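You operate a simulated robot arm through the tools that you are given. There is no shell and no other tool. Be economical: measure what you need, move in short steps, check, and stop when the job is done.

Carry out the task below with a simulated two-armed robot. There is one attempt and no reset: what you move stays moved.

JOB
Pick up the blue padlock from the assembly bench top with one hand, pass it to the other hand and put it on the front of the packing bench.

Only the result counts: the job must be done as asked and must still hold three seconds after the hand-in. Knocking over, shifting, dropping, spilling or breaking anything else fails it.

ROBOT AND FRAMES
Two 7-joint arms with three-finger grippers on one trunk, on a base that drives. Base frame: it is fixed to the floor where the robot stands at the start and does not move with it; the origin is under the middle of the robot, x ahead of it, y to its left, z up; the surface under the hand at the start is at about z = 0.8. Units: m, degrees, N and s.
The left shoulder is at the start at [0.07, 0.146, 1.162], the right one opposite. With the tool pointing down near the work surface each hand reaches from about 0.28 to 0.68 m from the robot's upright axis, wherever it stands, measured 20 degrees to its own side. Places, roughly: front of the packing bench (80x22 cm) [2.12, 0.02, 0.8]. Payload 2.2 kg a hand.
The TCP of each hand is the grasp point between the finger pads, 0.028 m short of the fingertips. In the tool frame z runs along the fingers and y along their closing line. Largest opening 0.102 m; the body of the gripper starts 0.071 m behind the TCP.
Orientation is told as [roll, pitch, yaw] about the base's x, y, z axes, in that order, counted from this pose: with the fingers straight down and closing along the base's y, the tool's x points along the base's -x, its y along +y and its z along -z.

CONTROLS
- The arms move only by the tool move_arm. It takes "left_rows", "right_rows" or both (then of equal length, played together; a hand with none holds still); each is a list of rows, each a list of 7 numbers: the shift along the tool's x, y, z in m, then the turn, a rotation vector about the tool's x, y, z in degrees, then the finger opening in m, from 0 to 0.102. In form: [[x, y, z, wx, wy, wz, fingers], ...]. A call has 1 to 20 rows; each row shifts and turns the commanded pose from where the row before left it, along the tool's axes as they then stand. A row lasts 0.2 s, in which the tool goes at most 0.05 m and 8.6 degrees; a call with a longer step from one row to the next is refused whole, and so is a gripper value outside its range. A pose out of reach is approached as far as the arm can. The call stops where the force on the tool passes 40 N (or 10 N more than at its start, if that is more) or the arm is blocked; 0.2 s more then pass. Each finger halts on what it meets, pressing with about 28 N; the grip force reading is that of the motor and also rises with nothing between the fingers. The clock runs only during rows and for 0.2 s after the last one: add rows that do not move to give the fingers time. It gives the time, the measured TCP pose, the force on the tool (base axes), the opening and the grip force at its end, in the units of the frame above (readings bear some noise), with the torque about the TCP (base axes, N m) and any sound that the robot's microphone picked up.
- Cameras (640 x 400 px; columns grow to the right, rows downward): "scene" is now at [0.1332, 0.0183, 1.3869]; the picture's right is [0.20, -0.98, 0.00], its down [-0.61, -0.13, -0.78] and it looks along [0.76, 0.16, -0.63] (base axes); focal length 260 px, centre (320, 200). "left" rides on the left gripper at [0.072, 0.038, -0.086] in its tool frame; the picture's right is [-0.47, 0.89, 0.00], its down [-0.60, -0.32, -0.73] and it looks along [-0.65, -0.34, 0.68] (tool axes); focal length 256 px, centre (320, 200). "right" rides on the right gripper at [0.069, 0.044, -0.086] in its tool frame; the picture's right is [-0.53, 0.85, 0.00], its down [-0.58, -0.36, -0.73] and it looks along [-0.62, -0.39, 0.68] (tool axes); focal length 256 px, centre (320, 200). There is no depth. A picture from a camera that has moved, and an enlarged one, comes with that camera's place and axes in the base frame and with its lens.
- capture(camera): a new picture of that camera. It takes no simulated time.
- move_column(by): slides the trunk up (or, below 0, down) by that many m; the arms and the scene camera ride with it, the base frame stays. It gives what a move gives, with no picture.
- drive_base(legs): drives the robot by 1 to 6 legs, each [ahead, left, turn to the left] in m, m and degrees, along the robot's own axes; the way and the turn of a leg run together, so that a leg with both is an arc; at most 1.5 m and 180 degrees a leg. The arms and the cameras ride along, it lands a little off, and it stops where it bumps. It gives what a move gives.
- pan_tilt(pan, tilt): turns the head with the scene camera to pan (to the left, within 86 degrees either way) and tilt (down, from -29 to 69), counted from straight ahead of the robot. It gives what a move gives.
- zoom(camera, box): a new picture of the part [left, top, right, bottom] of that camera's present view, enlarged. It takes no simulated time.
- finish_job(): hands the job in; it is judged then, once.

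Go step by step. Nothing tells you exact positions but the pictures and the camera data: compare them with the known pose of the tool, close in by small moves and look again before you grip or let go. The budget is 120 turns and 100 pictures, counting those below and the enlarged ones. Unless the task says otherwise, let go and move clear before handing in, and close with one line.

The tools are called after "Request:" as a command line: name --argument value ..., lists and objects as JSON in quotes. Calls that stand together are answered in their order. move_arm: Moves the arms, as the interface text tells. Its arguments: {"type":"object","properties":{"left_rows":{"type":"array"},"right_rows":{"type":"array"}},"required":[]} The other tools are called the same way: move_column (by) slides the trunk up or down; drive_base (legs) drives the base; pan_tilt (pan, tilt) turns the head that bears the scene camera; capture (camera) takes a picture; zoom (camera, box) takes an enlarged picture of a part of a camera's view; finish_job () hands the job in.

At the start:

```text
time_s: 0.0
left_tool_pos: [0.4432, 0.3622, 1.1004]
left_tcp_rot: [0.0, 0.0, 0.1]
left_contact_force: [1.3, 0.7, 0.2]
left_moment: [-0.03, 0.02, 0.03]
left_gripper_width: 0.102
left_grip_force: 0.1
right_tool_pos: [0.4099, -0.0503, 1.1064]
right_tcp_rot: [-0.1, -0.1, -0.1]
right_contact_force: [0.0, 0.9, -0.2]
right_moment: [-0.02, 0.01, 0.02]
right_gripper_width: 0.1023
right_grip_force: 0.1
trunk travel left (down, up): [-0.7, 0.24]
robot x, y, heading: [0.0013, 0.0027, -0.0]
head pan, tilt: [11.8, 38.9]
```

scene: 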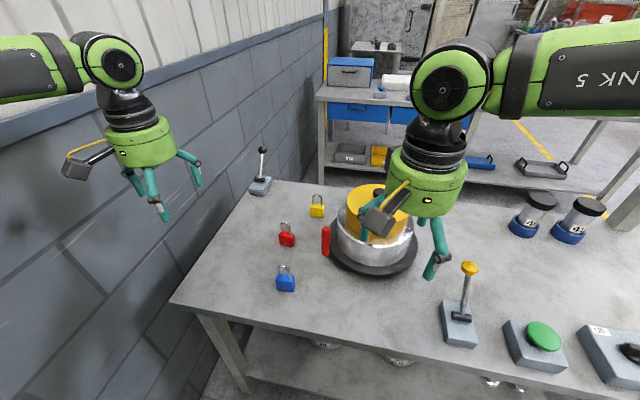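
right: 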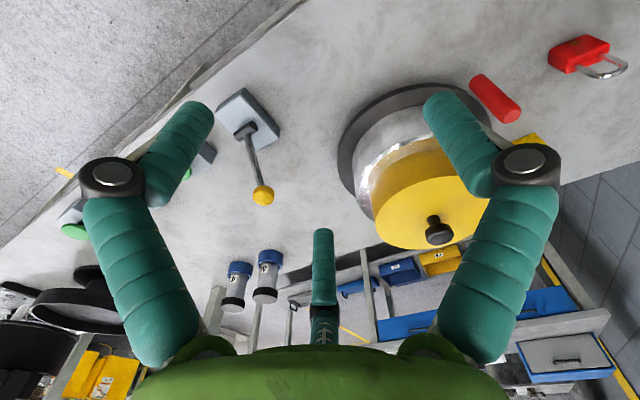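
left: 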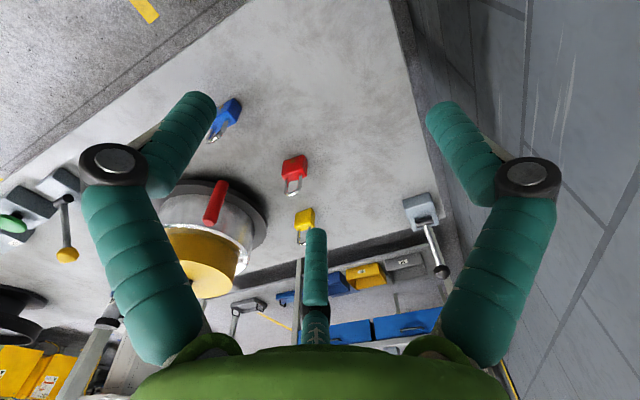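

The blue padlock is on the near left of the assembly bench, at about [0.48, 0.18, 0.81]. I'll zoom in to see how it stands.

Request:
zoom --camera "scene" --box '[230, 180, 390, 300]'

Request:
zoom --camera "left" --box '[160, 70, 320, 170]'

```text
3.33 times, centred on (310, 240) of scene
camera zoom: at [0.1332, 0.0183, 1.3869], right [0.2, -0.98, 0.0], down [-0.61, -0.13, -0.78], along [0.76, 0.16, -0.63], focal length 865 px, centre (353, 67)
```

zoom: 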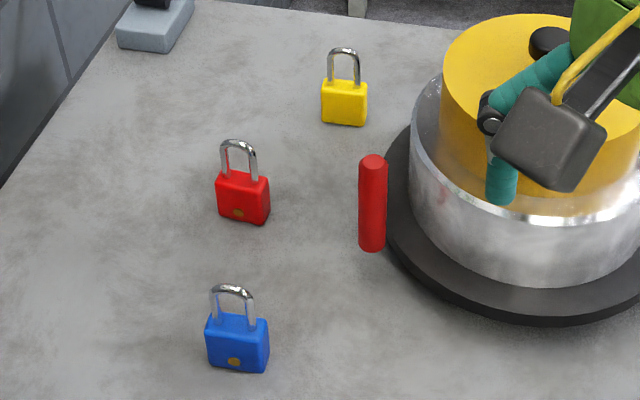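

```text
4.00 times, centred on (240, 120) of left
camera zoom: at [0.3717, 0.3994, 1.1857], right [0.46, 0.89, 0.0], down [0.6, -0.32, 0.73], along [0.65, -0.34, -0.68], focal length 1024 px, centre (640, 520)
```

zoom: 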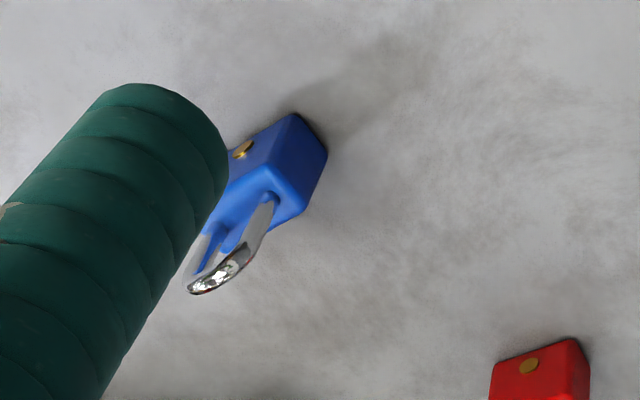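

The padlock stands upright with its shackle up. The hand looks as if it has three fingers rather than two, so I'll close both grippers partway in free air and look at how they really move.

Request:
move_arm --left_rows '[[0, 0, 0, 0, 0, 0, 0.03], [0, 0, 0, 0, 0, 0, 0.03], [0, 0, 0, 0, 0, 0, 0.03]]' --right_rows '[[0, 0, 0, 0, 0, 0, 0.0], [0, 0, 0, 0, 0, 0, 0.0], [0, 0, 0, 0, 0, 0, 0.0]]'

Request:
capture --camera "left"

Request:
capture --camera "right"

Request:
capture --camera "scene"

```text
time_s: 0.8
left_tool_pos: [0.4426, 0.362, 1.1002]
left_tcp_rot: [0.0, -0.1, 0.1]
left_contact_force: [-0.1, 0.7, 0.1]
left_moment: [-0.02, 0.02, 0.01]
left_gripper_width: 0.0298
left_grip_force: 0.0
right_tool_pos: [0.411, -0.0509, 1.1076]
right_tcp_rot: [0.0, -0.1, 0.1]
right_contact_force: [-0.8, -0.4, 0.8]
right_moment: [0.03, 0.0, 0.01]
right_gripper_width: 0.0019
right_grip_force: 27.8
trunk travel left (down, up): [-0.7, 0.24]
robot x, y, heading: [0.0022, -0.0001, -0.1]
head pan, tilt: [11.8, 38.9]
```

```text
94 pictures are left
camera left: at [0.3717, 0.3994, 1.1857], right [0.46, 0.89, 0.0], down [0.6, -0.32, 0.73], along [0.65, -0.34, -0.68], focal length 256 px, centre (320, 200)
```

left: 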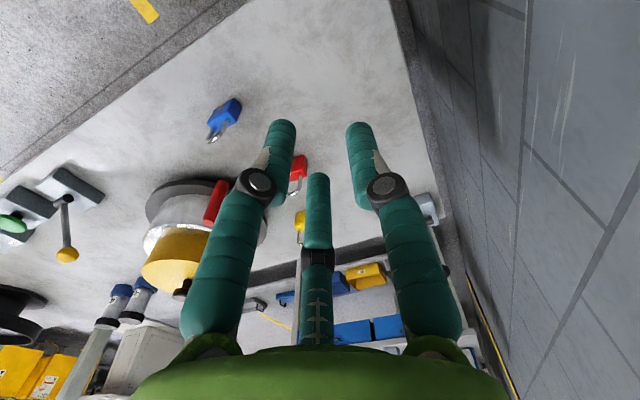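

```text
93 pictures are left
camera right: at [0.3419, -0.0072, 1.1936], right [0.53, 0.85, 0.0], down [0.58, -0.36, 0.73], along [0.62, -0.39, -0.68], focal length 256 px, centre (320, 200)
```

right: 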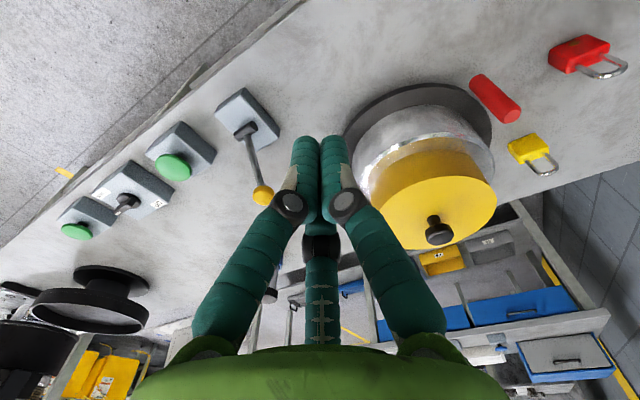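

```text
92 pictures are left
camera scene: at [0.1332, 0.0183, 1.3869], right [0.2, -0.98, 0.0], down [-0.61, -0.13, -0.78], along [0.76, 0.16, -0.63], focal length 260 px, centre (320, 200)
```

scene: 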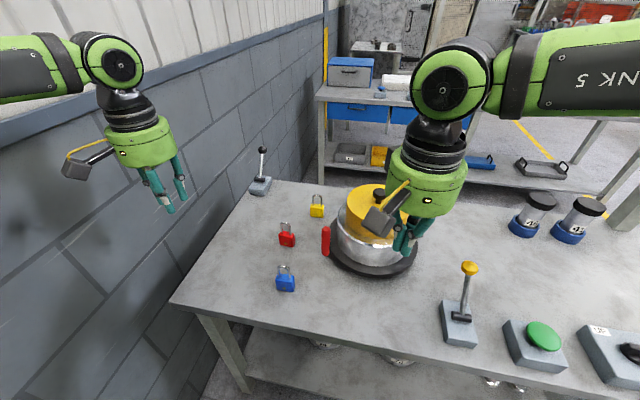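

All three fingers close toward the centre, and one of them lies on tool +y. I'll turn the left hand so it closes across the padlock's thickness (base x, yaw -90), with its camera facing away from the other hand, and hover above the padlock.

Request:
move_arm --left_rows '[[0, 0, 0, 0, 0, 8.2, 0.102], [0, 0, 0, 0, 0, 8.2, 0.102], [0, 0, 0, 0, 0, 8.2, 0.102], [0, 0, 0, 0, 0, 8.2, 0.102], [0, 0, 0, 0, 0, 8.2, 0.102], [0, 0, 0, 0, 0, 8.2, 0.102], [0, 0, 0, 0, 0, 8.2, 0.102], [0, 0, 0, 0, 0, 8.2, 0.102], [0, 0, 0, 0, 0, 8.2, 0.102], [0, 0, 0, 0, 0, 8.2, 0.102], [0, 0, 0, 0, 0, 8.0, 0.102], [-0.037, 0.008, 0.02, 0, 0, 0, 0.102], [-0.037, 0.008, 0.02, 0, 0, 0, 0.102], [-0.037, 0.008, 0.02, 0, 0, 0, 0.102], [-0.037, 0.008, 0.02, 0, 0, 0, 0.102], [-0.035, 0.009, 0.02, 0, 0, 0, 0.102], [0, 0, 0, 0, 0, 0, 0.102]]'

Request:
capture --camera "left"

Request:
capture --camera "scene"

```text
time_s: 4.4
left_tool_pos: [0.486, 0.1809, 0.9992]
left_tcp_rot: [0.0, -0.1, -89.9]
left_contact_force: [1.1, -0.1, -0.2]
left_moment: [-0.03, 0.02, -0.02]
left_gripper_width: 0.1022
left_grip_force: 0.0
right_tool_pos: [0.4092, -0.0499, 1.1077]
right_tcp_rot: [0.0, 0.0, 0.0]
right_contact_force: [0.7, -0.6, 0.1]
right_moment: [0.02, -0.01, 0.03]
right_gripper_width: 0.0023
right_grip_force: 27.5
trunk travel left (down, up): [-0.7, 0.24]
robot x, y, heading: [0.0022, 0.0004, 0.3]
head pan, tilt: [11.8, 38.9]
```

```text
91 pictures are left
camera left: at [0.524, 0.2512, 1.0846], right [0.89, -0.46, 0.0], down [-0.32, -0.6, 0.73], along [-0.34, -0.65, -0.68], focal length 256 px, centre (320, 200)
```

left: 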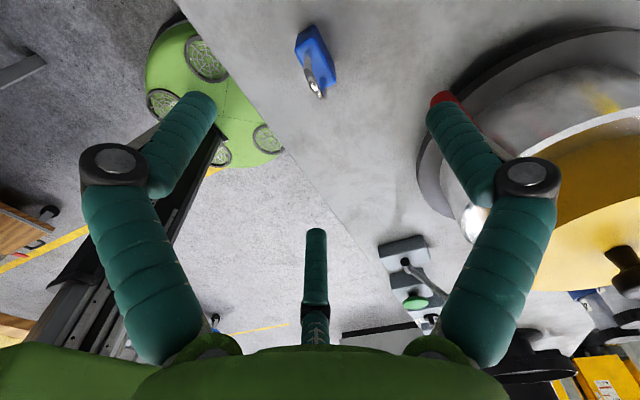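

```text
90 pictures are left
camera scene: at [0.1325, 0.0194, 1.387], right [0.2, -0.98, 0.0], down [-0.61, -0.13, -0.78], along [0.76, 0.16, -0.63], focal length 260 px, centre (320, 200)
```

scene: 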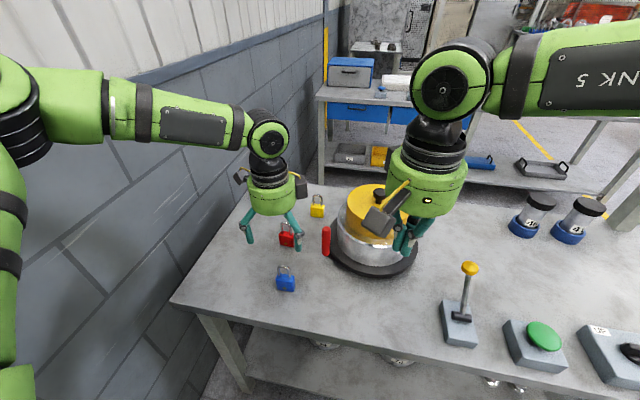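

The hand now hovers over the padlock. I'll zoom in to measure it.

Request:
zoom --camera "left" --box '[270, 10, 366, 110]'

Request:
zoom --camera "scene" --box '[253, 255, 317, 300]'

```text
4.00 times, centred on (318, 60) of left
camera zoom: at [0.524, 0.2512, 1.0846], right [0.89, -0.46, 0.0], down [-0.32, -0.6, 0.73], along [-0.34, -0.65, -0.68], focal length 1024 px, centre (328, 760)
```

zoom: 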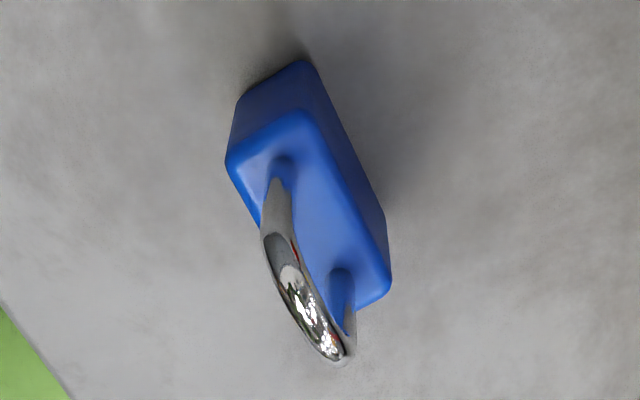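

```text
8.89 times, centred on (285, 278) of scene
camera zoom: at [0.1325, 0.0194, 1.387], right [0.2, -0.98, 0.0], down [-0.61, -0.13, -0.78], along [0.76, 0.16, -0.63], focal length 2306 px, centre (631, -489)
```

zoom: 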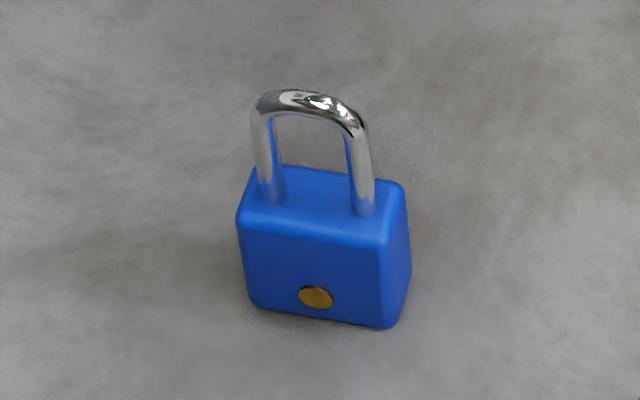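

The padlock body is about 41 x 20 x 38 mm, centred near [0.481, 0.176], and the shackle top is at about z 0.885. I'll descend so the fingertips cover only the upper half of the body, leaving the lower half for the other hand.

Request:
move_arm --left_rows '[[-0.005, -0.005, 0.03, 0, 0, 0, 0.102], [0, 0, 0.04, 0, 0, 0, 0.102], [0, 0, 0.04, 0, 0, 0, 0.102], [0, 0, 0.03, 0, 0, 0, 0.102], [0, 0, 0.01, 0, 0, 0, 0.102], [0, 0, 0, 0, 0, 0, 0.102]]'

Request:
capture --camera "left"

Request:
zoom --camera "scene" --box '[205, 200, 365, 300]'

```text
time_s: 5.8
left_tool_pos: [0.4637, 0.1922, 0.8658]
left_tcp_rot: [0.1, -0.1, -90.0]
left_contact_force: [0.5, 0.2, 0.7]
left_moment: [0.01, 0.01, 0.01]
left_gripper_width: 0.1022
left_grip_force: 0.1
left hand out of reach, approached as far as the arm can: row 3, 4, 5
right_tool_pos: [0.4097, -0.0504, 1.108]
right_tcp_rot: [0.0, 0.0, 0.0]
right_contact_force: [-0.2, 0.5, 0.7]
right_moment: [0.02, 0.01, 0.01]
right_gripper_width: 0.002
right_grip_force: 28.3
trunk travel left (down, up): [-0.7, 0.24]
robot x, y, heading: [0.0019, -0.001, 0.4]
head pan, tilt: [11.8, 38.9]
```

```text
87 pictures are left
camera left: at [0.5029, 0.2638, 0.9508], right [0.89, -0.46, 0.0], down [-0.32, -0.6, 0.73], along [-0.34, -0.65, -0.68], focal length 256 px, centre (320, 200)
```

left: 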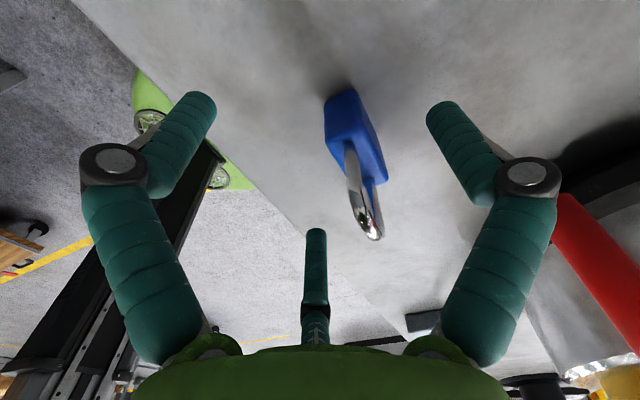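

```text
4.00 times, centred on (285, 250) of scene
camera zoom: at [0.1333, 0.0182, 1.3869], right [0.2, -0.98, 0.0], down [-0.61, -0.13, -0.78], along [0.76, 0.16, -0.63], focal length 1038 px, centre (460, 0)
```

zoom: 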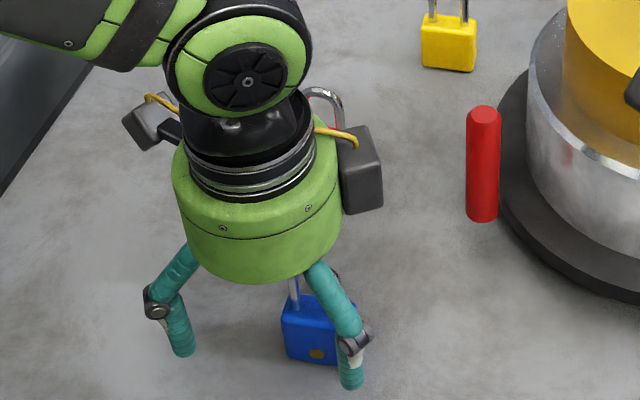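

The left arm ran out of reach at this height and drifted. I'll raise both hands and then lower the trunk so the arm works in a better posture.

Request:
move_arm --left_rows '[[0, 0, -0.03, 0, 0, 0, 0.102], [0, 0, -0.04, 0, 0, 0, 0.102], [0, 0, -0.04, 0, 0, 0, 0.102], [0, 0, -0.04, 0, 0, 0, 0.102], [0, 0, 0, 0, 0, 0, 0.102]]' --right_rows '[[0, 0, -0.03, 0, 0, 0, 0.102], [0, 0, -0.03, 0, 0, 0, 0.102], [0, 0, -0.03, 0, 0, 0, 0.102], [0, 0, -0.03, 0, 0, 0, 0.102], [0, 0, 0, 0, 0, 0, 0.102]]'

```text
time_s: 7.0
left_tool_pos: [0.464, 0.1933, 1.0151]
left_tcp_rot: [0.1, 0.0, -89.9]
left_contact_force: [0.8, 0.4, -0.7]
left_moment: [0.01, -0.02, 0.02]
left_gripper_width: 0.1019
left_grip_force: 0.1
right_tool_pos: [0.4136, -0.0506, 1.2277]
right_tcp_rot: [0.0, 0.1, -0.1]
right_contact_force: [0.1, -0.4, 0.2]
right_moment: [-0.06, 0.02, 0.01]
right_gripper_width: 0.102
right_grip_force: 0.0
trunk travel left (down, up): [-0.7, 0.24]
robot x, y, heading: [0.0011, -0.0003, 0.1]
head pan, tilt: [11.8, 38.9]
```

Request:
move_arm --left_rows '[[-0.017, 0.017, 0, 0, 0, 0, 0.102], [0, 0, 0, 0, 0, 0, 0.102]]'

Request:
move_column --by -0.12

Request:
capture --camera "left"

Request:
capture --camera "scene"

```text
time_s: 7.6
left_tool_pos: [0.4808, 0.1758, 1.0167]
left_tcp_rot: [0.0, 0.0, -89.9]
left_contact_force: [-0.2, 0.5, -0.3]
left_moment: [0.0, -0.04, -0.02]
left_gripper_width: 0.1021
left_grip_force: 0.1
right_tool_pos: [0.4122, -0.0502, 1.2283]
right_tcp_rot: [0.0, 0.0, 0.0]
right_contact_force: [0.5, -0.6, 0.1]
right_moment: [0.02, -0.04, 0.03]
right_gripper_width: 0.102
right_grip_force: 0.0
trunk travel left (down, up): [-0.7, 0.24]
robot x, y, heading: [0.0011, 0.0005, 0.1]
head pan, tilt: [11.8, 38.9]
```

```text
time_s: 9.1
left_tool_pos: [0.4812, 0.176, 0.8964]
left_tcp_rot: [0.1, 0.0, -89.9]
left_contact_force: [1.0, -0.4, 0.6]
left_moment: [0.01, 0.02, 0.0]
left_gripper_width: 0.102
left_grip_force: 0.1
right_tool_pos: [0.4122, -0.0509, 1.1077]
right_tcp_rot: [-0.1, 0.0, -0.1]
right_contact_force: [0.5, 0.6, -0.6]
right_moment: [-0.01, -0.02, -0.01]
right_gripper_width: 0.1018
right_grip_force: 0.1
trunk travel left (down, up): [-0.58, 0.36]
robot x, y, heading: [-0.0015, -0.0029, -0.1]
head pan, tilt: [11.8, 38.9]
```

```text
85 pictures are left
camera left: at [0.5191, 0.2472, 0.9828], right [0.89, -0.46, 0.0], down [-0.32, -0.6, 0.73], along [-0.34, -0.65, -0.68], focal length 256 px, centre (320, 200)
```

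left: 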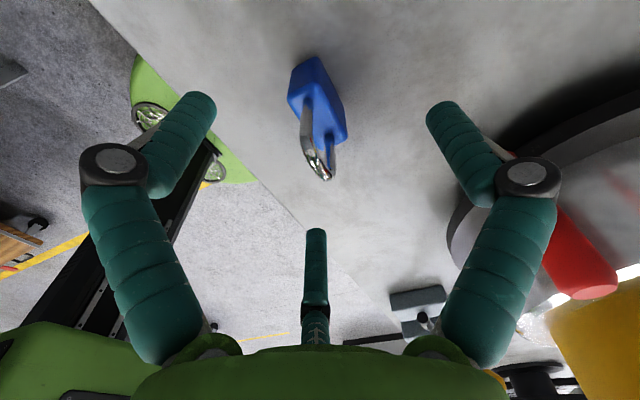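

```text
84 pictures are left
camera scene: at [0.133, 0.0183, 1.267], right [0.2, -0.98, 0.0], down [-0.61, -0.13, -0.78], along [0.76, 0.16, -0.63], focal length 260 px, centre (320, 200)
```

scene: 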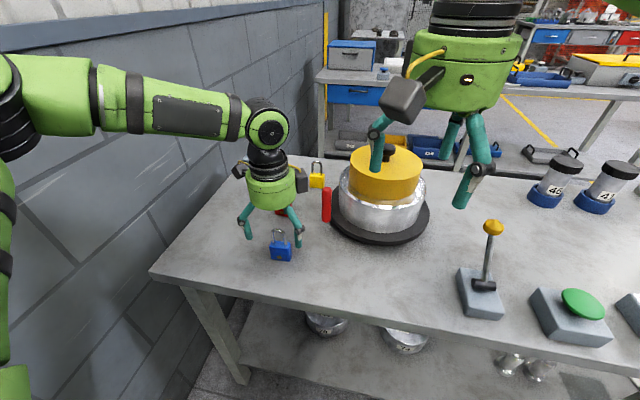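

The padlock body is centred under the hand. Descending to grip height.

Request:
move_arm --left_rows '[[0, 0, 0.02, 0, 0, 0, 0.102], [0, 0, 0.02, 0, 0, 0, 0.102], [0, 0, 0.009, 0, 0, 0, 0.102], [0, 0, 0, 0, 0, 0, 0.102]]'

Request:
zoom --camera "left" --box '[160, 50, 480, 250]'

Request:
zoom --camera "scene" --box '[205, 170, 365, 270]'

```text
time_s: 10.1
left_tool_pos: [0.4804, 0.1755, 0.8487]
left_tcp_rot: [0.0, 0.0, -89.9]
left_contact_force: [-0.3, -0.3, 0.0]
left_moment: [0.0, -0.02, -0.01]
left_gripper_width: 0.1018
left_grip_force: 0.1
right_tool_pos: [0.4121, -0.0507, 1.1077]
right_tcp_rot: [-0.1, 0.1, -0.1]
right_contact_force: [0.4, -0.1, 0.7]
right_moment: [0.02, -0.01, -0.01]
right_gripper_width: 0.102
right_grip_force: 0.0
trunk travel left (down, up): [-0.58, 0.36]
robot x, y, heading: [-0.0013, 0.0012, -0.0]
head pan, tilt: [11.8, 38.9]
```

```text
2.00 times, centred on (320, 150) of left
camera zoom: at [0.5192, 0.2475, 0.9334], right [0.89, -0.46, 0.0], down [-0.32, -0.6, 0.73], along [-0.34, -0.65, -0.68], focal length 512 px, centre (320, 300)
```

zoom: 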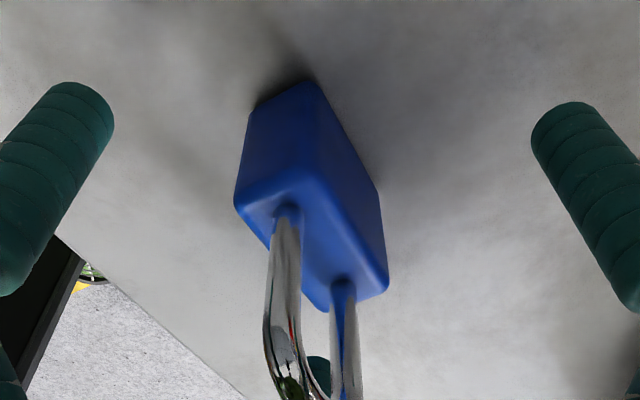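

```text
4.00 times, centred on (285, 220) of scene
camera zoom: at [0.1332, 0.0183, 1.2669], right [0.2, -0.98, 0.0], down [-0.61, -0.13, -0.78], along [0.76, 0.16, -0.63], focal length 1038 px, centre (460, 120)
```

zoom: 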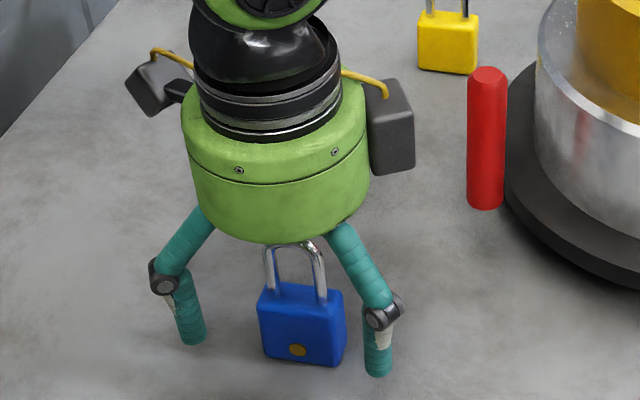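

Clear on all sides. I'll close partway and look before I squeeze.

Request:
move_arm --left_rows '[[0, 0, 0, 0, 0, 0, 0.06], [0, 0, 0, 0, 0, 0, 0.045], [0, 0, 0, 0, 0, 0, 0.045]]'

Request:
zoom --camera "left" --box '[160, 50, 480, 250]'

Request:
zoom --camera "scene" --box '[205, 170, 365, 270]'

```text
time_s: 10.9
left_tool_pos: [0.4805, 0.1757, 0.8479]
left_tcp_rot: [0.0, -0.1, -89.9]
left_contact_force: [-0.1, -0.4, -1.6]
left_moment: [0.04, 0.02, 0.0]
left_gripper_width: 0.0452
left_grip_force: 0.1
right_tool_pos: [0.4126, -0.0503, 1.1081]
right_tcp_rot: [0.0, 0.0, 0.0]
right_contact_force: [0.5, 0.5, 0.2]
right_moment: [-0.01, -0.01, -0.03]
right_gripper_width: 0.1019
right_grip_force: 0.0
trunk travel left (down, up): [-0.58, 0.36]
robot x, y, heading: [-0.0023, -0.004, 0.1]
head pan, tilt: [11.8, 38.9]
```

```text
2.00 times, centred on (320, 150) of left
camera zoom: at [0.5192, 0.2476, 0.9336], right [0.89, -0.46, 0.0], down [-0.32, -0.6, 0.73], along [-0.34, -0.65, -0.68], focal length 512 px, centre (320, 300)
```

zoom: 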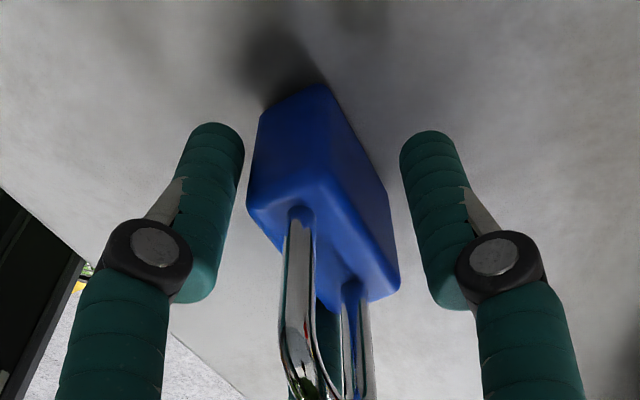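

```text
4.00 times, centred on (285, 220) of scene
camera zoom: at [0.1332, 0.0183, 1.2669], right [0.2, -0.98, 0.0], down [-0.61, -0.13, -0.78], along [0.76, 0.16, -0.63], focal length 1038 px, centre (460, 120)
```

zoom: 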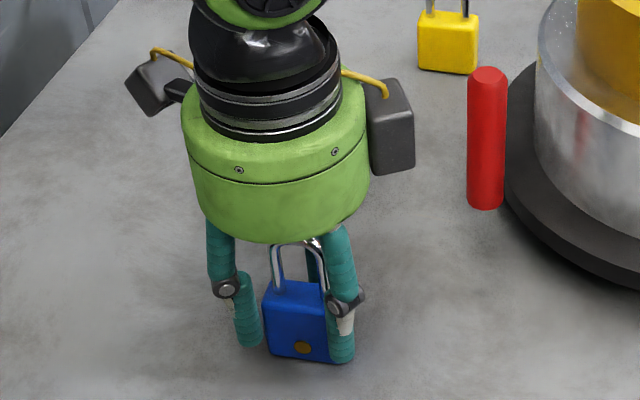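

The fingers do close as three: the front pair has nudged the padlock slightly. The grip centres itself, so I'll close fully and check.

Request:
move_arm --left_rows '[[0, 0, 0, 0, 0, 0, 0.03], [0, 0, 0, 0, 0, 0, 0.015], [0, 0, 0, 0, 0, 0, 0.0], [0, 0, 0, 0, 0, 0, 0.0]]'

Request:
zoom --camera "left" --box '[160, 50, 480, 250]'

Request:
zoom --camera "scene" --box '[205, 170, 365, 270]'

```text
time_s: 11.9
left_tool_pos: [0.4803, 0.1771, 0.8479]
left_tcp_rot: [0.0, -0.1, -89.9]
left_contact_force: [-0.2, -0.3, 1.3]
left_moment: [-0.05, -0.02, -0.05]
left_gripper_width: 0.0269
left_grip_force: 28.5
right_tool_pos: [0.412, -0.0505, 1.1069]
right_tcp_rot: [0.0, -0.1, 0.1]
right_contact_force: [-0.7, 1.0, 0.2]
right_moment: [-0.01, 0.0, 0.01]
right_gripper_width: 0.1019
right_grip_force: 0.1
trunk travel left (down, up): [-0.58, 0.36]
robot x, y, heading: [0.0022, -0.0012, 0.2]
head pan, tilt: [11.8, 38.9]
```

```text
2.00 times, centred on (320, 150) of left
camera zoom: at [0.5192, 0.2474, 0.9336], right [0.89, -0.46, 0.0], down [-0.32, -0.6, 0.73], along [-0.34, -0.65, -0.68], focal length 512 px, centre (320, 300)
```

zoom: 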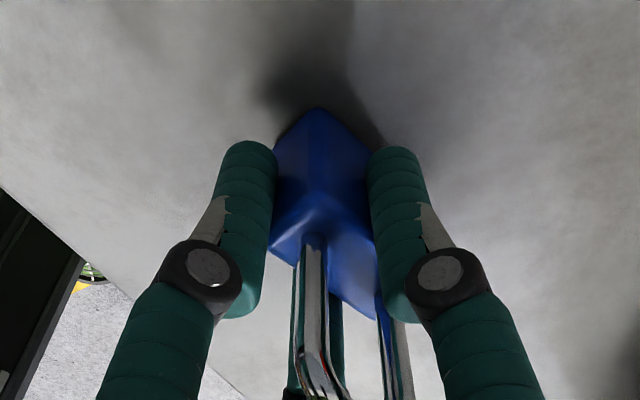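

```text
4.00 times, centred on (285, 220) of scene
camera zoom: at [0.1332, 0.0182, 1.2669], right [0.2, -0.98, 0.0], down [-0.61, -0.13, -0.78], along [0.76, 0.16, -0.63], focal length 1038 px, centre (460, 120)
```

zoom: 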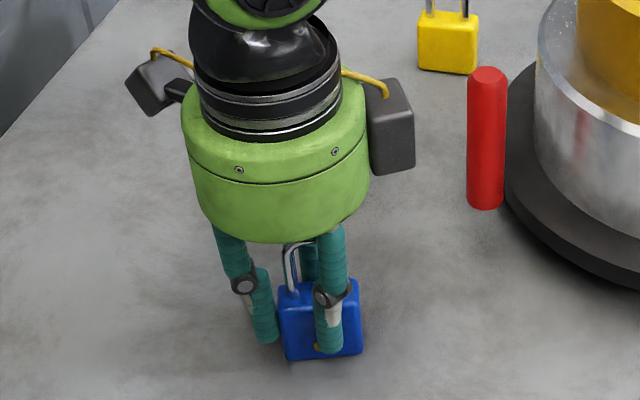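

The padlock twisted in the grip but it is held at 0.027 m opening. I'll lift it and inspect.

Request:
move_arm --left_rows '[[0, 0, -0.02, 0, 0, 0, 0.0], [0, 0, -0.03, 0, 0, 0, 0.0], [0, 0, -0.03, 0, 0, 0, 0.0], [0, 0, -0.04, 0, 0, 0, 0.0], [0, 0, -0.04, 0, 0, 0, 0.0], [0, 0, 0, 0, 0, 0, 0.0]]'

Request:
zoom --camera "left" --box '[160, 50, 480, 250]'

Request:
zoom --camera "scene" --box '[205, 110, 365, 210]'

Request:
capture --camera "right"

```text
time_s: 13.3
left_tool_pos: [0.4799, 0.1776, 1.0058]
left_tcp_rot: [0.0, 0.0, -89.9]
left_contact_force: [0.8, -0.1, -1.0]
left_moment: [-0.01, 0.02, 0.02]
left_gripper_width: 0.0271
left_grip_force: 28.4
right_tool_pos: [0.4126, -0.051, 1.1071]
right_tcp_rot: [0.0, -0.1, 0.0]
right_contact_force: [0.0, -0.6, 0.8]
right_moment: [0.0, 0.02, -0.02]
right_gripper_width: 0.1019
right_grip_force: 0.0
trunk travel left (down, up): [-0.58, 0.36]
robot x, y, heading: [0.0017, 0.0009, 0.0]
head pan, tilt: [11.8, 38.9]
```

```text
2.00 times, centred on (320, 150) of left
camera zoom: at [0.5191, 0.2495, 1.0929], right [0.89, -0.46, 0.0], down [-0.32, -0.6, 0.73], along [-0.34, -0.65, -0.68], focal length 512 px, centre (320, 300)
```

zoom: 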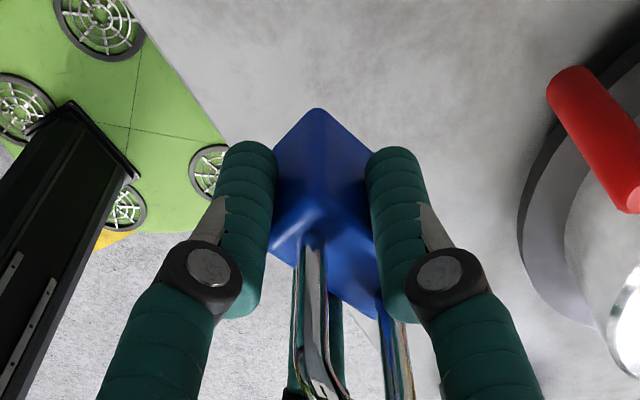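

```text
4.00 times, centred on (285, 160) of scene
camera zoom: at [0.1338, 0.0185, 1.2668], right [0.2, -0.98, 0.0], down [-0.62, -0.13, -0.78], along [0.76, 0.16, -0.63], focal length 1038 px, centre (460, 360)
```

zoom: 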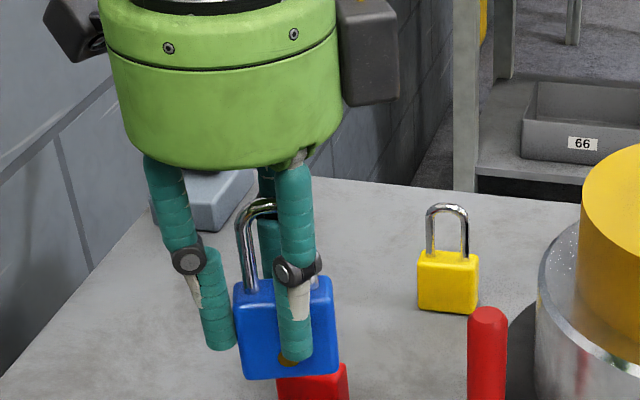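

```text
75 pictures are left
camera right: at [0.3445, -0.0074, 1.1939], right [0.53, 0.85, 0.0], down [0.58, -0.36, 0.73], along [0.62, -0.39, -0.68], focal length 256 px, centre (320, 200)
```

right: 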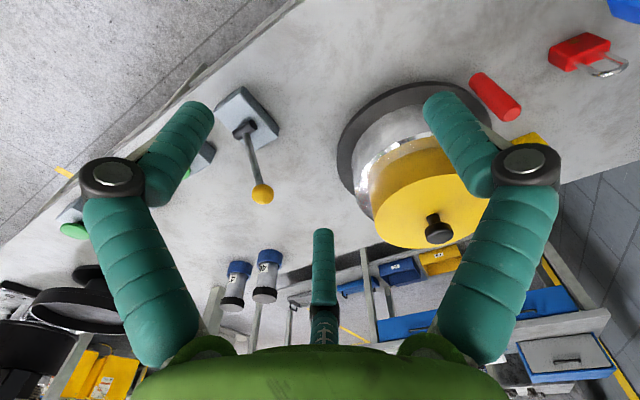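

The padlock is held, turned about 20° in the grip, with its lower half free. I plan a coaxial handover in free space away from the bench, so I'll first look around for driving room.

Request:
pan_tilt --pan -60 --tilt 25

Request:
capture --camera "scene"

Request:
pan_tilt --pan 0 --tilt 15

Request:
capture --camera "scene"

```text
time_s: 14.7
left_tool_pos: [0.481, 0.1787, 1.0069]
left_tcp_rot: [0.1, -0.1, -89.9]
left_contact_force: [-0.3, -0.1, -0.5]
left_moment: [0.01, 0.01, 0.0]
left_gripper_width: 0.0265
left_grip_force: 27.9
right_tool_pos: [0.4126, -0.0514, 1.1078]
right_tcp_rot: [-0.1, 0.0, 0.1]
right_contact_force: [-0.1, -0.4, 1.0]
right_moment: [0.02, -0.02, 0.01]
right_gripper_width: 0.1019
right_grip_force: 0.1
trunk travel left (down, up): [-0.58, 0.36]
robot x, y, heading: [-0.0022, 0.0009, -0.2]
head pan, tilt: [-60.0, 25.0]
```

```text
74 pictures are left
camera scene: at [0.0956, -0.0789, 1.2886], right [-0.87, -0.5, 0.0], down [-0.21, 0.37, -0.91], along [0.45, -0.78, -0.42], focal length 260 px, centre (320, 200)
```

scene: 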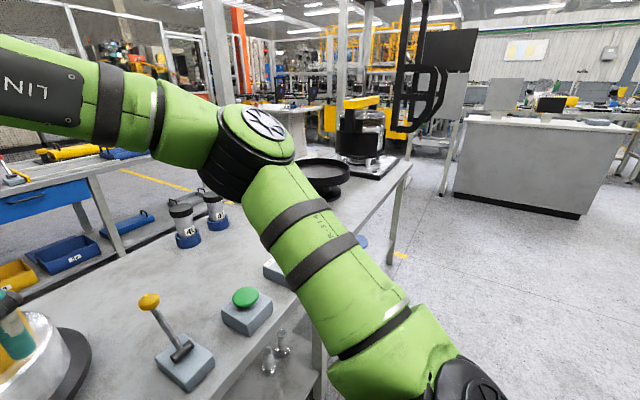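

```text
time_s: 16.0
left_tool_pos: [0.4807, 0.1784, 1.0072]
left_tcp_rot: [-0.1, 0.0, -89.9]
left_contact_force: [1.3, 0.6, -1.7]
left_moment: [0.01, 0.01, -0.03]
left_gripper_width: 0.0267
left_grip_force: 28.2
right_tool_pos: [0.4128, -0.0501, 1.108]
right_tcp_rot: [0.0, 0.0, 0.0]
right_contact_force: [-0.5, 0.4, 0.5]
right_moment: [-0.02, 0.01, -0.02]
right_gripper_width: 0.102
right_grip_force: 0.2
trunk travel left (down, up): [-0.58, 0.36]
robot x, y, heading: [0.0014, 0.0016, -0.3]
head pan, tilt: [0.0, 15.0]
```

```text
73 pictures are left
camera scene: at [0.1429, 0.0008, 1.3048], right [0.0, -1.0, 0.0], down [-0.26, 0.0, -0.97], along [0.97, 0.0, -0.26], focal length 260 px, centre (320, 200)
```

scene: 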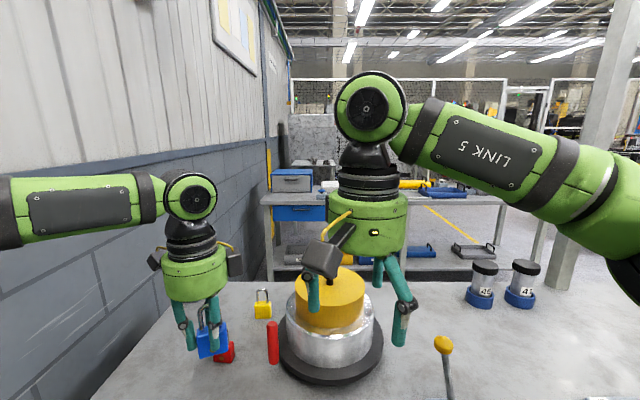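

There is a corridor around the right end of the assembly bench (y ≈ -2.4) and an aisle about 1.1 m wide in front of the packing bench. First I'll back off into free space for the handover.

Request:
drive_base --legs '[[-0.45, 0, 0]]'

Request:
pan_tilt --pan 0 --tilt 35

Request:
capture --camera "scene"

```text
time_s: 18.1
left_tool_pos: [0.1589, 0.1978, 1.009]
left_tcp_rot: [0.1, 0.3, -90.2]
left_contact_force: [-1.1, -0.5, -1.0]
left_moment: [0.07, -0.06, 0.02]
left_gripper_width: 0.0266
left_grip_force: 27.7
right_tool_pos: [0.0897, -0.032, 1.1086]
right_tcp_rot: [0.2, -0.1, -0.4]
right_contact_force: [0.2, -1.1, 0.4]
right_moment: [0.11, -0.08, 0.02]
right_gripper_width: 0.1019
right_grip_force: 0.0
trunk travel left (down, up): [-0.58, 0.36]
robot x, y, heading: [-0.3131, 0.0244, 0.1]
head pan, tilt: [0.0, 15.0]
stopped in leg 1: the robot was blocked; the commanded pose is now the measured one
```

```text
time_s: 19.0
left_tool_pos: [0.1623, 0.2016, 1.0068]
left_tcp_rot: [-0.1, 0.0, -90.1]
left_contact_force: [1.2, 0.0, -0.6]
left_moment: [-0.03, 0.0, -0.02]
left_gripper_width: 0.0268
left_grip_force: 27.5
right_tool_pos: [0.0942, -0.0266, 1.1067]
right_tcp_rot: [-0.1, 0.1, -0.2]
right_contact_force: [-0.3, -0.4, -0.4]
right_moment: [-0.03, 0.04, 0.01]
right_gripper_width: 0.102
right_grip_force: 0.1
trunk travel left (down, up): [-0.58, 0.36]
robot x, y, heading: [-0.3204, 0.0226, -0.3]
head pan, tilt: [0.0, 35.0]
```

```text
72 pictures are left
camera scene: at [-0.1808, 0.0266, 1.2728], right [0.0, -1.0, 0.0], down [-0.57, 0.0, -0.82], along [0.82, 0.0, -0.57], focal length 260 px, centre (320, 200)
```

scene: 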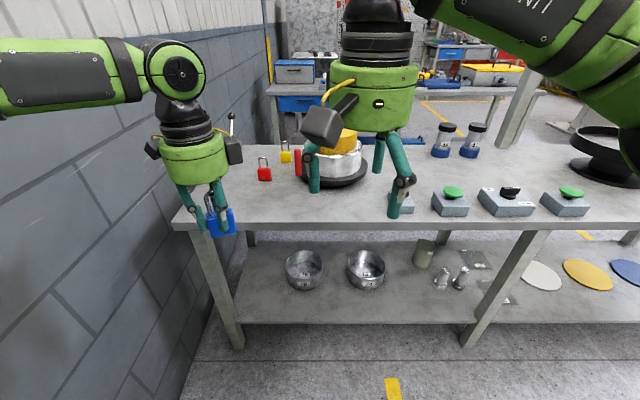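

Something behind blocked the base at x = -0.31. I'll ease forward slightly and look to the side.

Request:
drive_base --legs '[[0.03, 0, 0]]'

Request:
pan_tilt --pan -86 --tilt 35

Request:
capture --camera "scene"

Request:
pan_tilt --pan 86 --tilt 35

Request:
capture --camera "scene"

```text
time_s: 19.8
left_tool_pos: [0.1885, 0.2005, 1.0081]
left_tcp_rot: [0.2, 0.0, -90.2]
left_contact_force: [0.0, 0.3, -1.2]
left_moment: [-0.03, -0.05, -0.02]
left_gripper_width: 0.0263
left_grip_force: 28.1
right_tool_pos: [0.1216, -0.028, 1.1089]
right_tcp_rot: [0.0, -0.1, -0.2]
right_contact_force: [-0.2, -0.3, 0.5]
right_moment: [0.02, 0.01, -0.01]
right_gripper_width: 0.1016
right_grip_force: 0.0
trunk travel left (down, up): [-0.58, 0.36]
robot x, y, heading: [-0.2898, 0.0236, -0.3]
head pan, tilt: [0.0, 35.0]
```

```text
time_s: 21.4
left_tool_pos: [0.1914, 0.2011, 1.0077]
left_tcp_rot: [0.0, -0.1, -90.2]
left_contact_force: [-0.7, 0.4, -0.3]
left_moment: [0.0, 0.01, 0.0]
left_gripper_width: 0.0266
left_grip_force: 28.0
right_tool_pos: [0.1235, -0.027, 1.1074]
right_tcp_rot: [-0.1, 0.1, -0.2]
right_contact_force: [-0.5, -0.5, 0.4]
right_moment: [0.0, 0.01, -0.02]
right_gripper_width: 0.1021
right_grip_force: 0.1
trunk travel left (down, up): [-0.58, 0.36]
robot x, y, heading: [-0.2902, 0.0265, -0.0]
head pan, tilt: [-85.9, 35.0]
```

```text
71 pictures are left
camera scene: at [-0.2334, -0.062, 1.2729], right [-1.0, -0.07, 0.0], down [-0.04, 0.57, -0.82], along [0.06, -0.82, -0.57], focal length 260 px, centre (320, 200)
```

scene: 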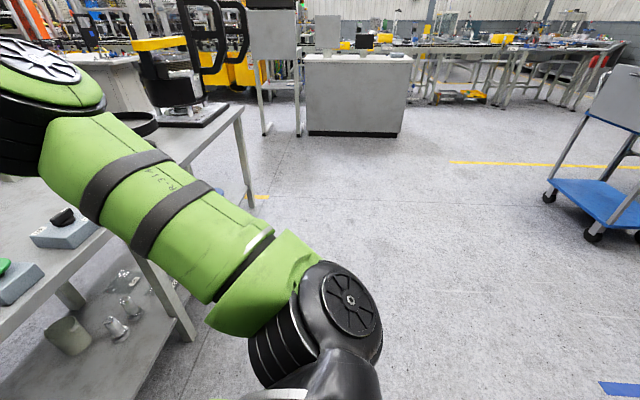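

```text
time_s: 24.0
left_tool_pos: [0.1907, 0.2008, 1.007]
left_tcp_rot: [0.0, 0.0, -90.2]
left_contact_force: [0.7, -0.2, -2.1]
left_moment: [-0.01, 0.02, 0.01]
left_gripper_width: 0.0265
left_grip_force: 27.8
right_tool_pos: [0.1236, -0.0271, 1.1078]
right_tcp_rot: [0.0, 0.0, -0.2]
right_contact_force: [-0.9, 0.7, 0.2]
right_moment: [0.01, 0.01, 0.04]
right_gripper_width: 0.102
right_grip_force: 0.0
trunk travel left (down, up): [-0.58, 0.36]
robot x, y, heading: [-0.2905, 0.0262, -0.0]
head pan, tilt: [85.9, 35.0]
```

```text
70 pictures are left
camera scene: at [-0.2328, 0.1137, 1.2728], right [1.0, -0.08, 0.0], down [-0.04, -0.57, -0.82], along [0.06, 0.82, -0.57], focal length 260 px, centre (320, 200)
```

scene: 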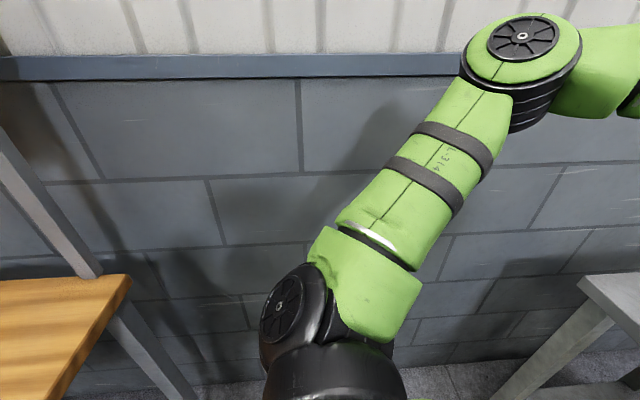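

A wooden table stands behind, and open floor lies to the right. I'll strafe right along the bench to the corridor and do the handover there.

Request:
drive_base --legs '[[0, -1.2, 0], [0, -1.2, 0]]'

Request:
pan_tilt --pan 0 --tilt 30

Request:
capture --camera "scene"

```text
time_s: 35.8
left_tool_pos: [0.1719, -2.1927, 1.0073]
left_tcp_rot: [0.1, 0.0, -90.6]
left_contact_force: [-1.0, -0.2, -0.9]
left_moment: [0.02, 0.02, 0.0]
left_gripper_width: 0.0263
left_grip_force: 27.6
right_tool_pos: [0.1025, -2.4214, 1.1075]
right_tcp_rot: [0.0, 0.0, -0.6]
right_contact_force: [-0.5, 0.1, -0.5]
right_moment: [0.02, -0.01, 0.01]
right_gripper_width: 0.1022
right_grip_force: 0.1
trunk travel left (down, up): [-0.58, 0.36]
robot x, y, heading: [-0.3093, -2.3647, -0.3]
head pan, tilt: [85.9, 35.0]
```

```text
time_s: 37.4
left_tool_pos: [0.1712, -2.1921, 1.0067]
left_tcp_rot: [0.1, 0.0, -90.7]
left_contact_force: [-0.2, 0.9, -1.3]
left_moment: [0.02, -0.01, 0.04]
left_gripper_width: 0.026
left_grip_force: 27.6
right_tool_pos: [0.1021, -2.4223, 1.1077]
right_tcp_rot: [0.1, 0.0, -0.7]
right_contact_force: [-1.3, 0.1, -0.6]
right_moment: [-0.03, -0.02, -0.02]
right_gripper_width: 0.1017
right_grip_force: 0.1
trunk travel left (down, up): [-0.58, 0.36]
robot x, y, heading: [-0.3102, -2.3661, -0.7]
head pan, tilt: [0.0, 30.0]
```

```text
69 pictures are left
camera scene: at [-0.1701, -2.3669, 1.2806], right [-0.01, -1.0, 0.0], down [-0.5, 0.01, -0.87], along [0.87, -0.01, -0.5], focal length 260 px, centre (320, 200)
```

scene: 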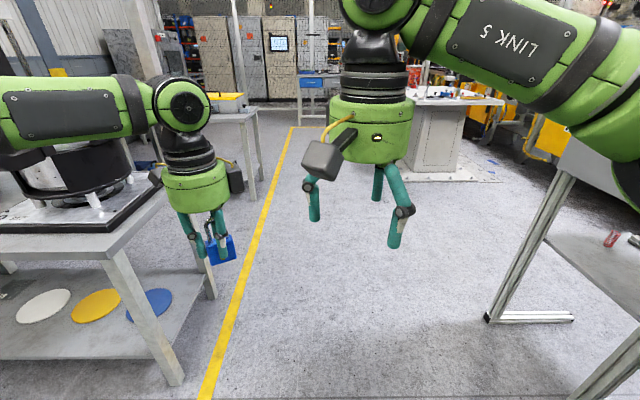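

There's free space here. I'll move the right hand aside and turn it to point left (+y), starting with the yaw.

Request:
move_arm --right_rows '[[0, -0.04, 0, 0, 0, 0, 0.102], [0, -0.04, 0, 0, 0, 0, 0.102], [0, -0.04, 0, 0, 0, 0, 0.102], [0, -0.04, 0, 0, 0, 0, 0.102], [0, -0.04, 0, 0, 0, 0, 0.102], [0, 0, 0, 0, 0, 8.2, 0.102], [0, 0, 0, 0, 0, 8.2, 0.102], [0, 0, 0, 0, 0, 8.2, 0.102], [0, 0, 0, 0, 0, 8.2, 0.102], [0, 0, 0, 0, 0, 8.2, 0.102], [0, 0, 0, 0, 0, 8.2, 0.102], [0, 0, 0, 0, 0, 8.2, 0.102], [0, 0, 0, 0, 0, 8.2, 0.102], [0, 0, 0, 0, 0, 8.2, 0.102], [0, 0, 0, 0, 0, 8.2, 0.102], [0, 0, 0, 0, 0, 8.0, 0.102]]'

Request:
move_arm --right_rows '[[0, 0, 0, 0, 8.2, 0, 0.102], [0, 0, 0, 0, 8.2, 0, 0.102], [0, 0, 0, 0, 8.2, 0, 0.102], [0, 0, 0, 0, 8.2, 0, 0.102], [0, 0, 0, 0, 8.2, 0, 0.102], [0, 0, 0, 0, 8.2, 0, 0.102], [0, 0, 0, 0, 8.2, 0, 0.102], [0, 0, 0, 0, 8.2, 0, 0.102], [0, 0, 0, 0, 8.2, 0, 0.102], [0, 0, 0, 0, 8.2, 0, 0.102], [0, 0, 0, 0, 8.0, 0, 0.102]]'

Request:
capture --camera "scene"

```text
time_s: 40.8
left_tool_pos: [0.172, -2.1931, 1.0053]
left_tcp_rot: [0.0, 0.0, -90.6]
left_contact_force: [-0.5, -0.1, -1.5]
left_moment: [0.03, 0.02, 0.02]
left_gripper_width: 0.0263
left_grip_force: 27.8
right_tool_pos: [0.0995, -2.6213, 1.1083]
right_tcp_rot: [0.0, 0.0, -90.8]
right_contact_force: [0.0, -0.8, -0.1]
right_moment: [-0.01, 0.0, 0.03]
right_gripper_width: 0.102
right_grip_force: 0.0
trunk travel left (down, up): [-0.58, 0.36]
robot x, y, heading: [-0.3087, -2.3645, -0.4]
head pan, tilt: [0.0, 30.0]
```

```text
time_s: 43.1
left_tool_pos: [0.1724, -2.1941, 1.0076]
left_tcp_rot: [0.0, 0.0, -90.6]
left_contact_force: [0.1, -0.4, -0.6]
left_moment: [0.02, 0.04, -0.01]
left_gripper_width: 0.0265
left_grip_force: 28.4
right_tool_pos: [0.1001, -2.6223, 1.1068]
right_tcp_rot: [167.3, 89.8, 76.7]
right_contact_force: [0.3, 0.4, 0.0]
right_moment: [0.02, -0.03, 0.0]
right_gripper_width: 0.1018
right_grip_force: 0.2
trunk travel left (down, up): [-0.58, 0.36]
robot x, y, heading: [-0.3122, -2.369, -0.6]
head pan, tilt: [0.0, 30.0]
```

```text
68 pictures are left
camera scene: at [-0.17, -2.3673, 1.2807], right [-0.01, -1.0, 0.0], down [-0.5, 0.01, -0.87], along [0.87, -0.01, -0.5], focal length 260 px, centre (320, 200)
```

scene: 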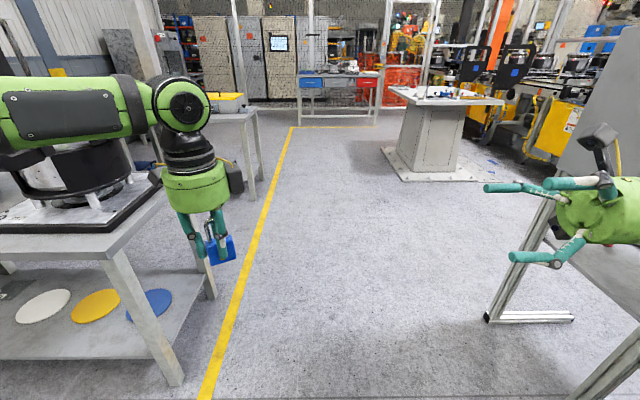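

The right hand reached that pose. Next I'll roll the left hand so the padlock's free bottom half points right, toward it.

Request:
move_arm --left_rows '[[-0.04, 0, -0.02, 0, 0, 0, 0.0], [-0.04, 0, -0.02, 0, 0, 0, 0.0], [0, 0, 0, 0, -8.2, 0, 0.0], [0, 0, 0, 0, -8.2, 0, 0.0], [0, 0, 0, 0, -8.2, 0, 0.0], [0, 0, 0, 0, -8.2, 0, 0.0], [0, 0, 0, 0, -8.2, 0, 0.0], [0, 0, 0, 0, -8.2, 0, 0.0], [0, 0, 0, 0, -8.2, 0, 0.0], [0, 0, 0, 0, -8.2, 0, 0.0], [0, 0, 0, 0, -8.2, 0, 0.0], [0, 0, 0, 0, -8.2, 0, 0.0], [0, 0, 0, 0, -8.0, 0, 0.0], [0, 0, 0, 0, 0, 0, 0.0]]'

Request:
capture --camera "scene"

Request:
capture --camera "right"

```text
time_s: 46.1
left_tool_pos: [0.162, -2.2249, 1.0277]
left_tcp_rot: [0.4, -67.8, -90.4]
left_contact_force: [0.0, -0.9, -1.2]
left_moment: [0.04, 0.0, -0.01]
left_gripper_width: 0.0262
left_grip_force: 27.9
left hand out of reach, approached as far as the arm can: row 1, 2, 11, 12, 13
right_tool_pos: [0.0986, -2.621, 1.1082]
right_tcp_rot: [24.2, 90.0, -66.5]
right_contact_force: [0.2, 0.9, -0.1]
right_moment: [0.0, -0.02, 0.0]
right_gripper_width: 0.102
right_grip_force: 0.1
trunk travel left (down, up): [-0.58, 0.36]
robot x, y, heading: [-0.3115, -2.3664, -0.7]
head pan, tilt: [0.0, 30.0]
```

```text
67 pictures are left
camera scene: at [-0.1701, -2.3671, 1.2806], right [-0.01, -1.0, 0.0], down [-0.5, 0.01, -0.87], along [0.87, -0.01, -0.5], focal length 260 px, centre (320, 200)
```

scene: 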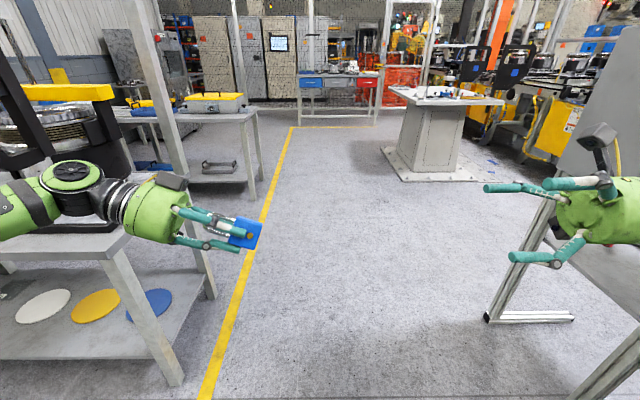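

```text
66 pictures are left
camera right: at [0.143, -2.7086, 1.177], right [0.85, -0.01, -0.53], down [-0.37, -0.73, -0.58], along [-0.38, 0.69, -0.62], focal length 256 px, centre (320, 200)
```

right: 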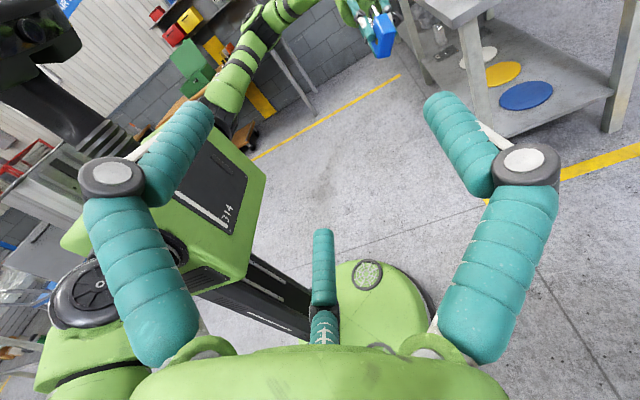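

The left hand reached about 68° of tilt, which is enough if the right hand matches that line. I'll zoom in to see the padlock's pose.

Request:
zoom --camera "scene" --box '[160, 180, 288, 260]'

Request:
zoom --camera "left" --box '[160, 50, 480, 250]'

```text
5.00 times, centred on (224, 220) of scene
camera zoom: at [-0.1701, -2.3671, 1.2806], right [-0.01, -1.0, 0.0], down [-0.5, 0.01, -0.87], along [0.87, -0.01, -0.5], focal length 1297 px, centre (800, 100)
```

zoom: 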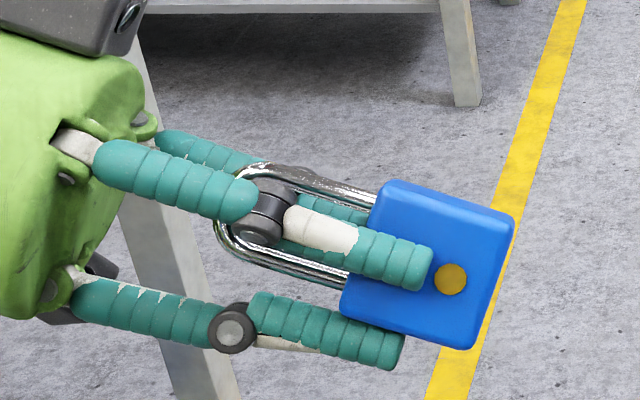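

```text
2.00 times, centred on (320, 150) of left
camera zoom: at [0.2013, -2.1192, 0.9932], right [0.88, -0.18, 0.43], down [-0.32, 0.45, 0.84], along [-0.34, -0.87, 0.34], focal length 512 px, centre (320, 300)
```

zoom: 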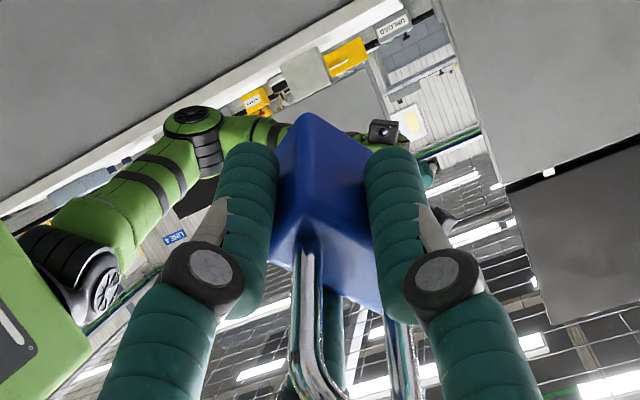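

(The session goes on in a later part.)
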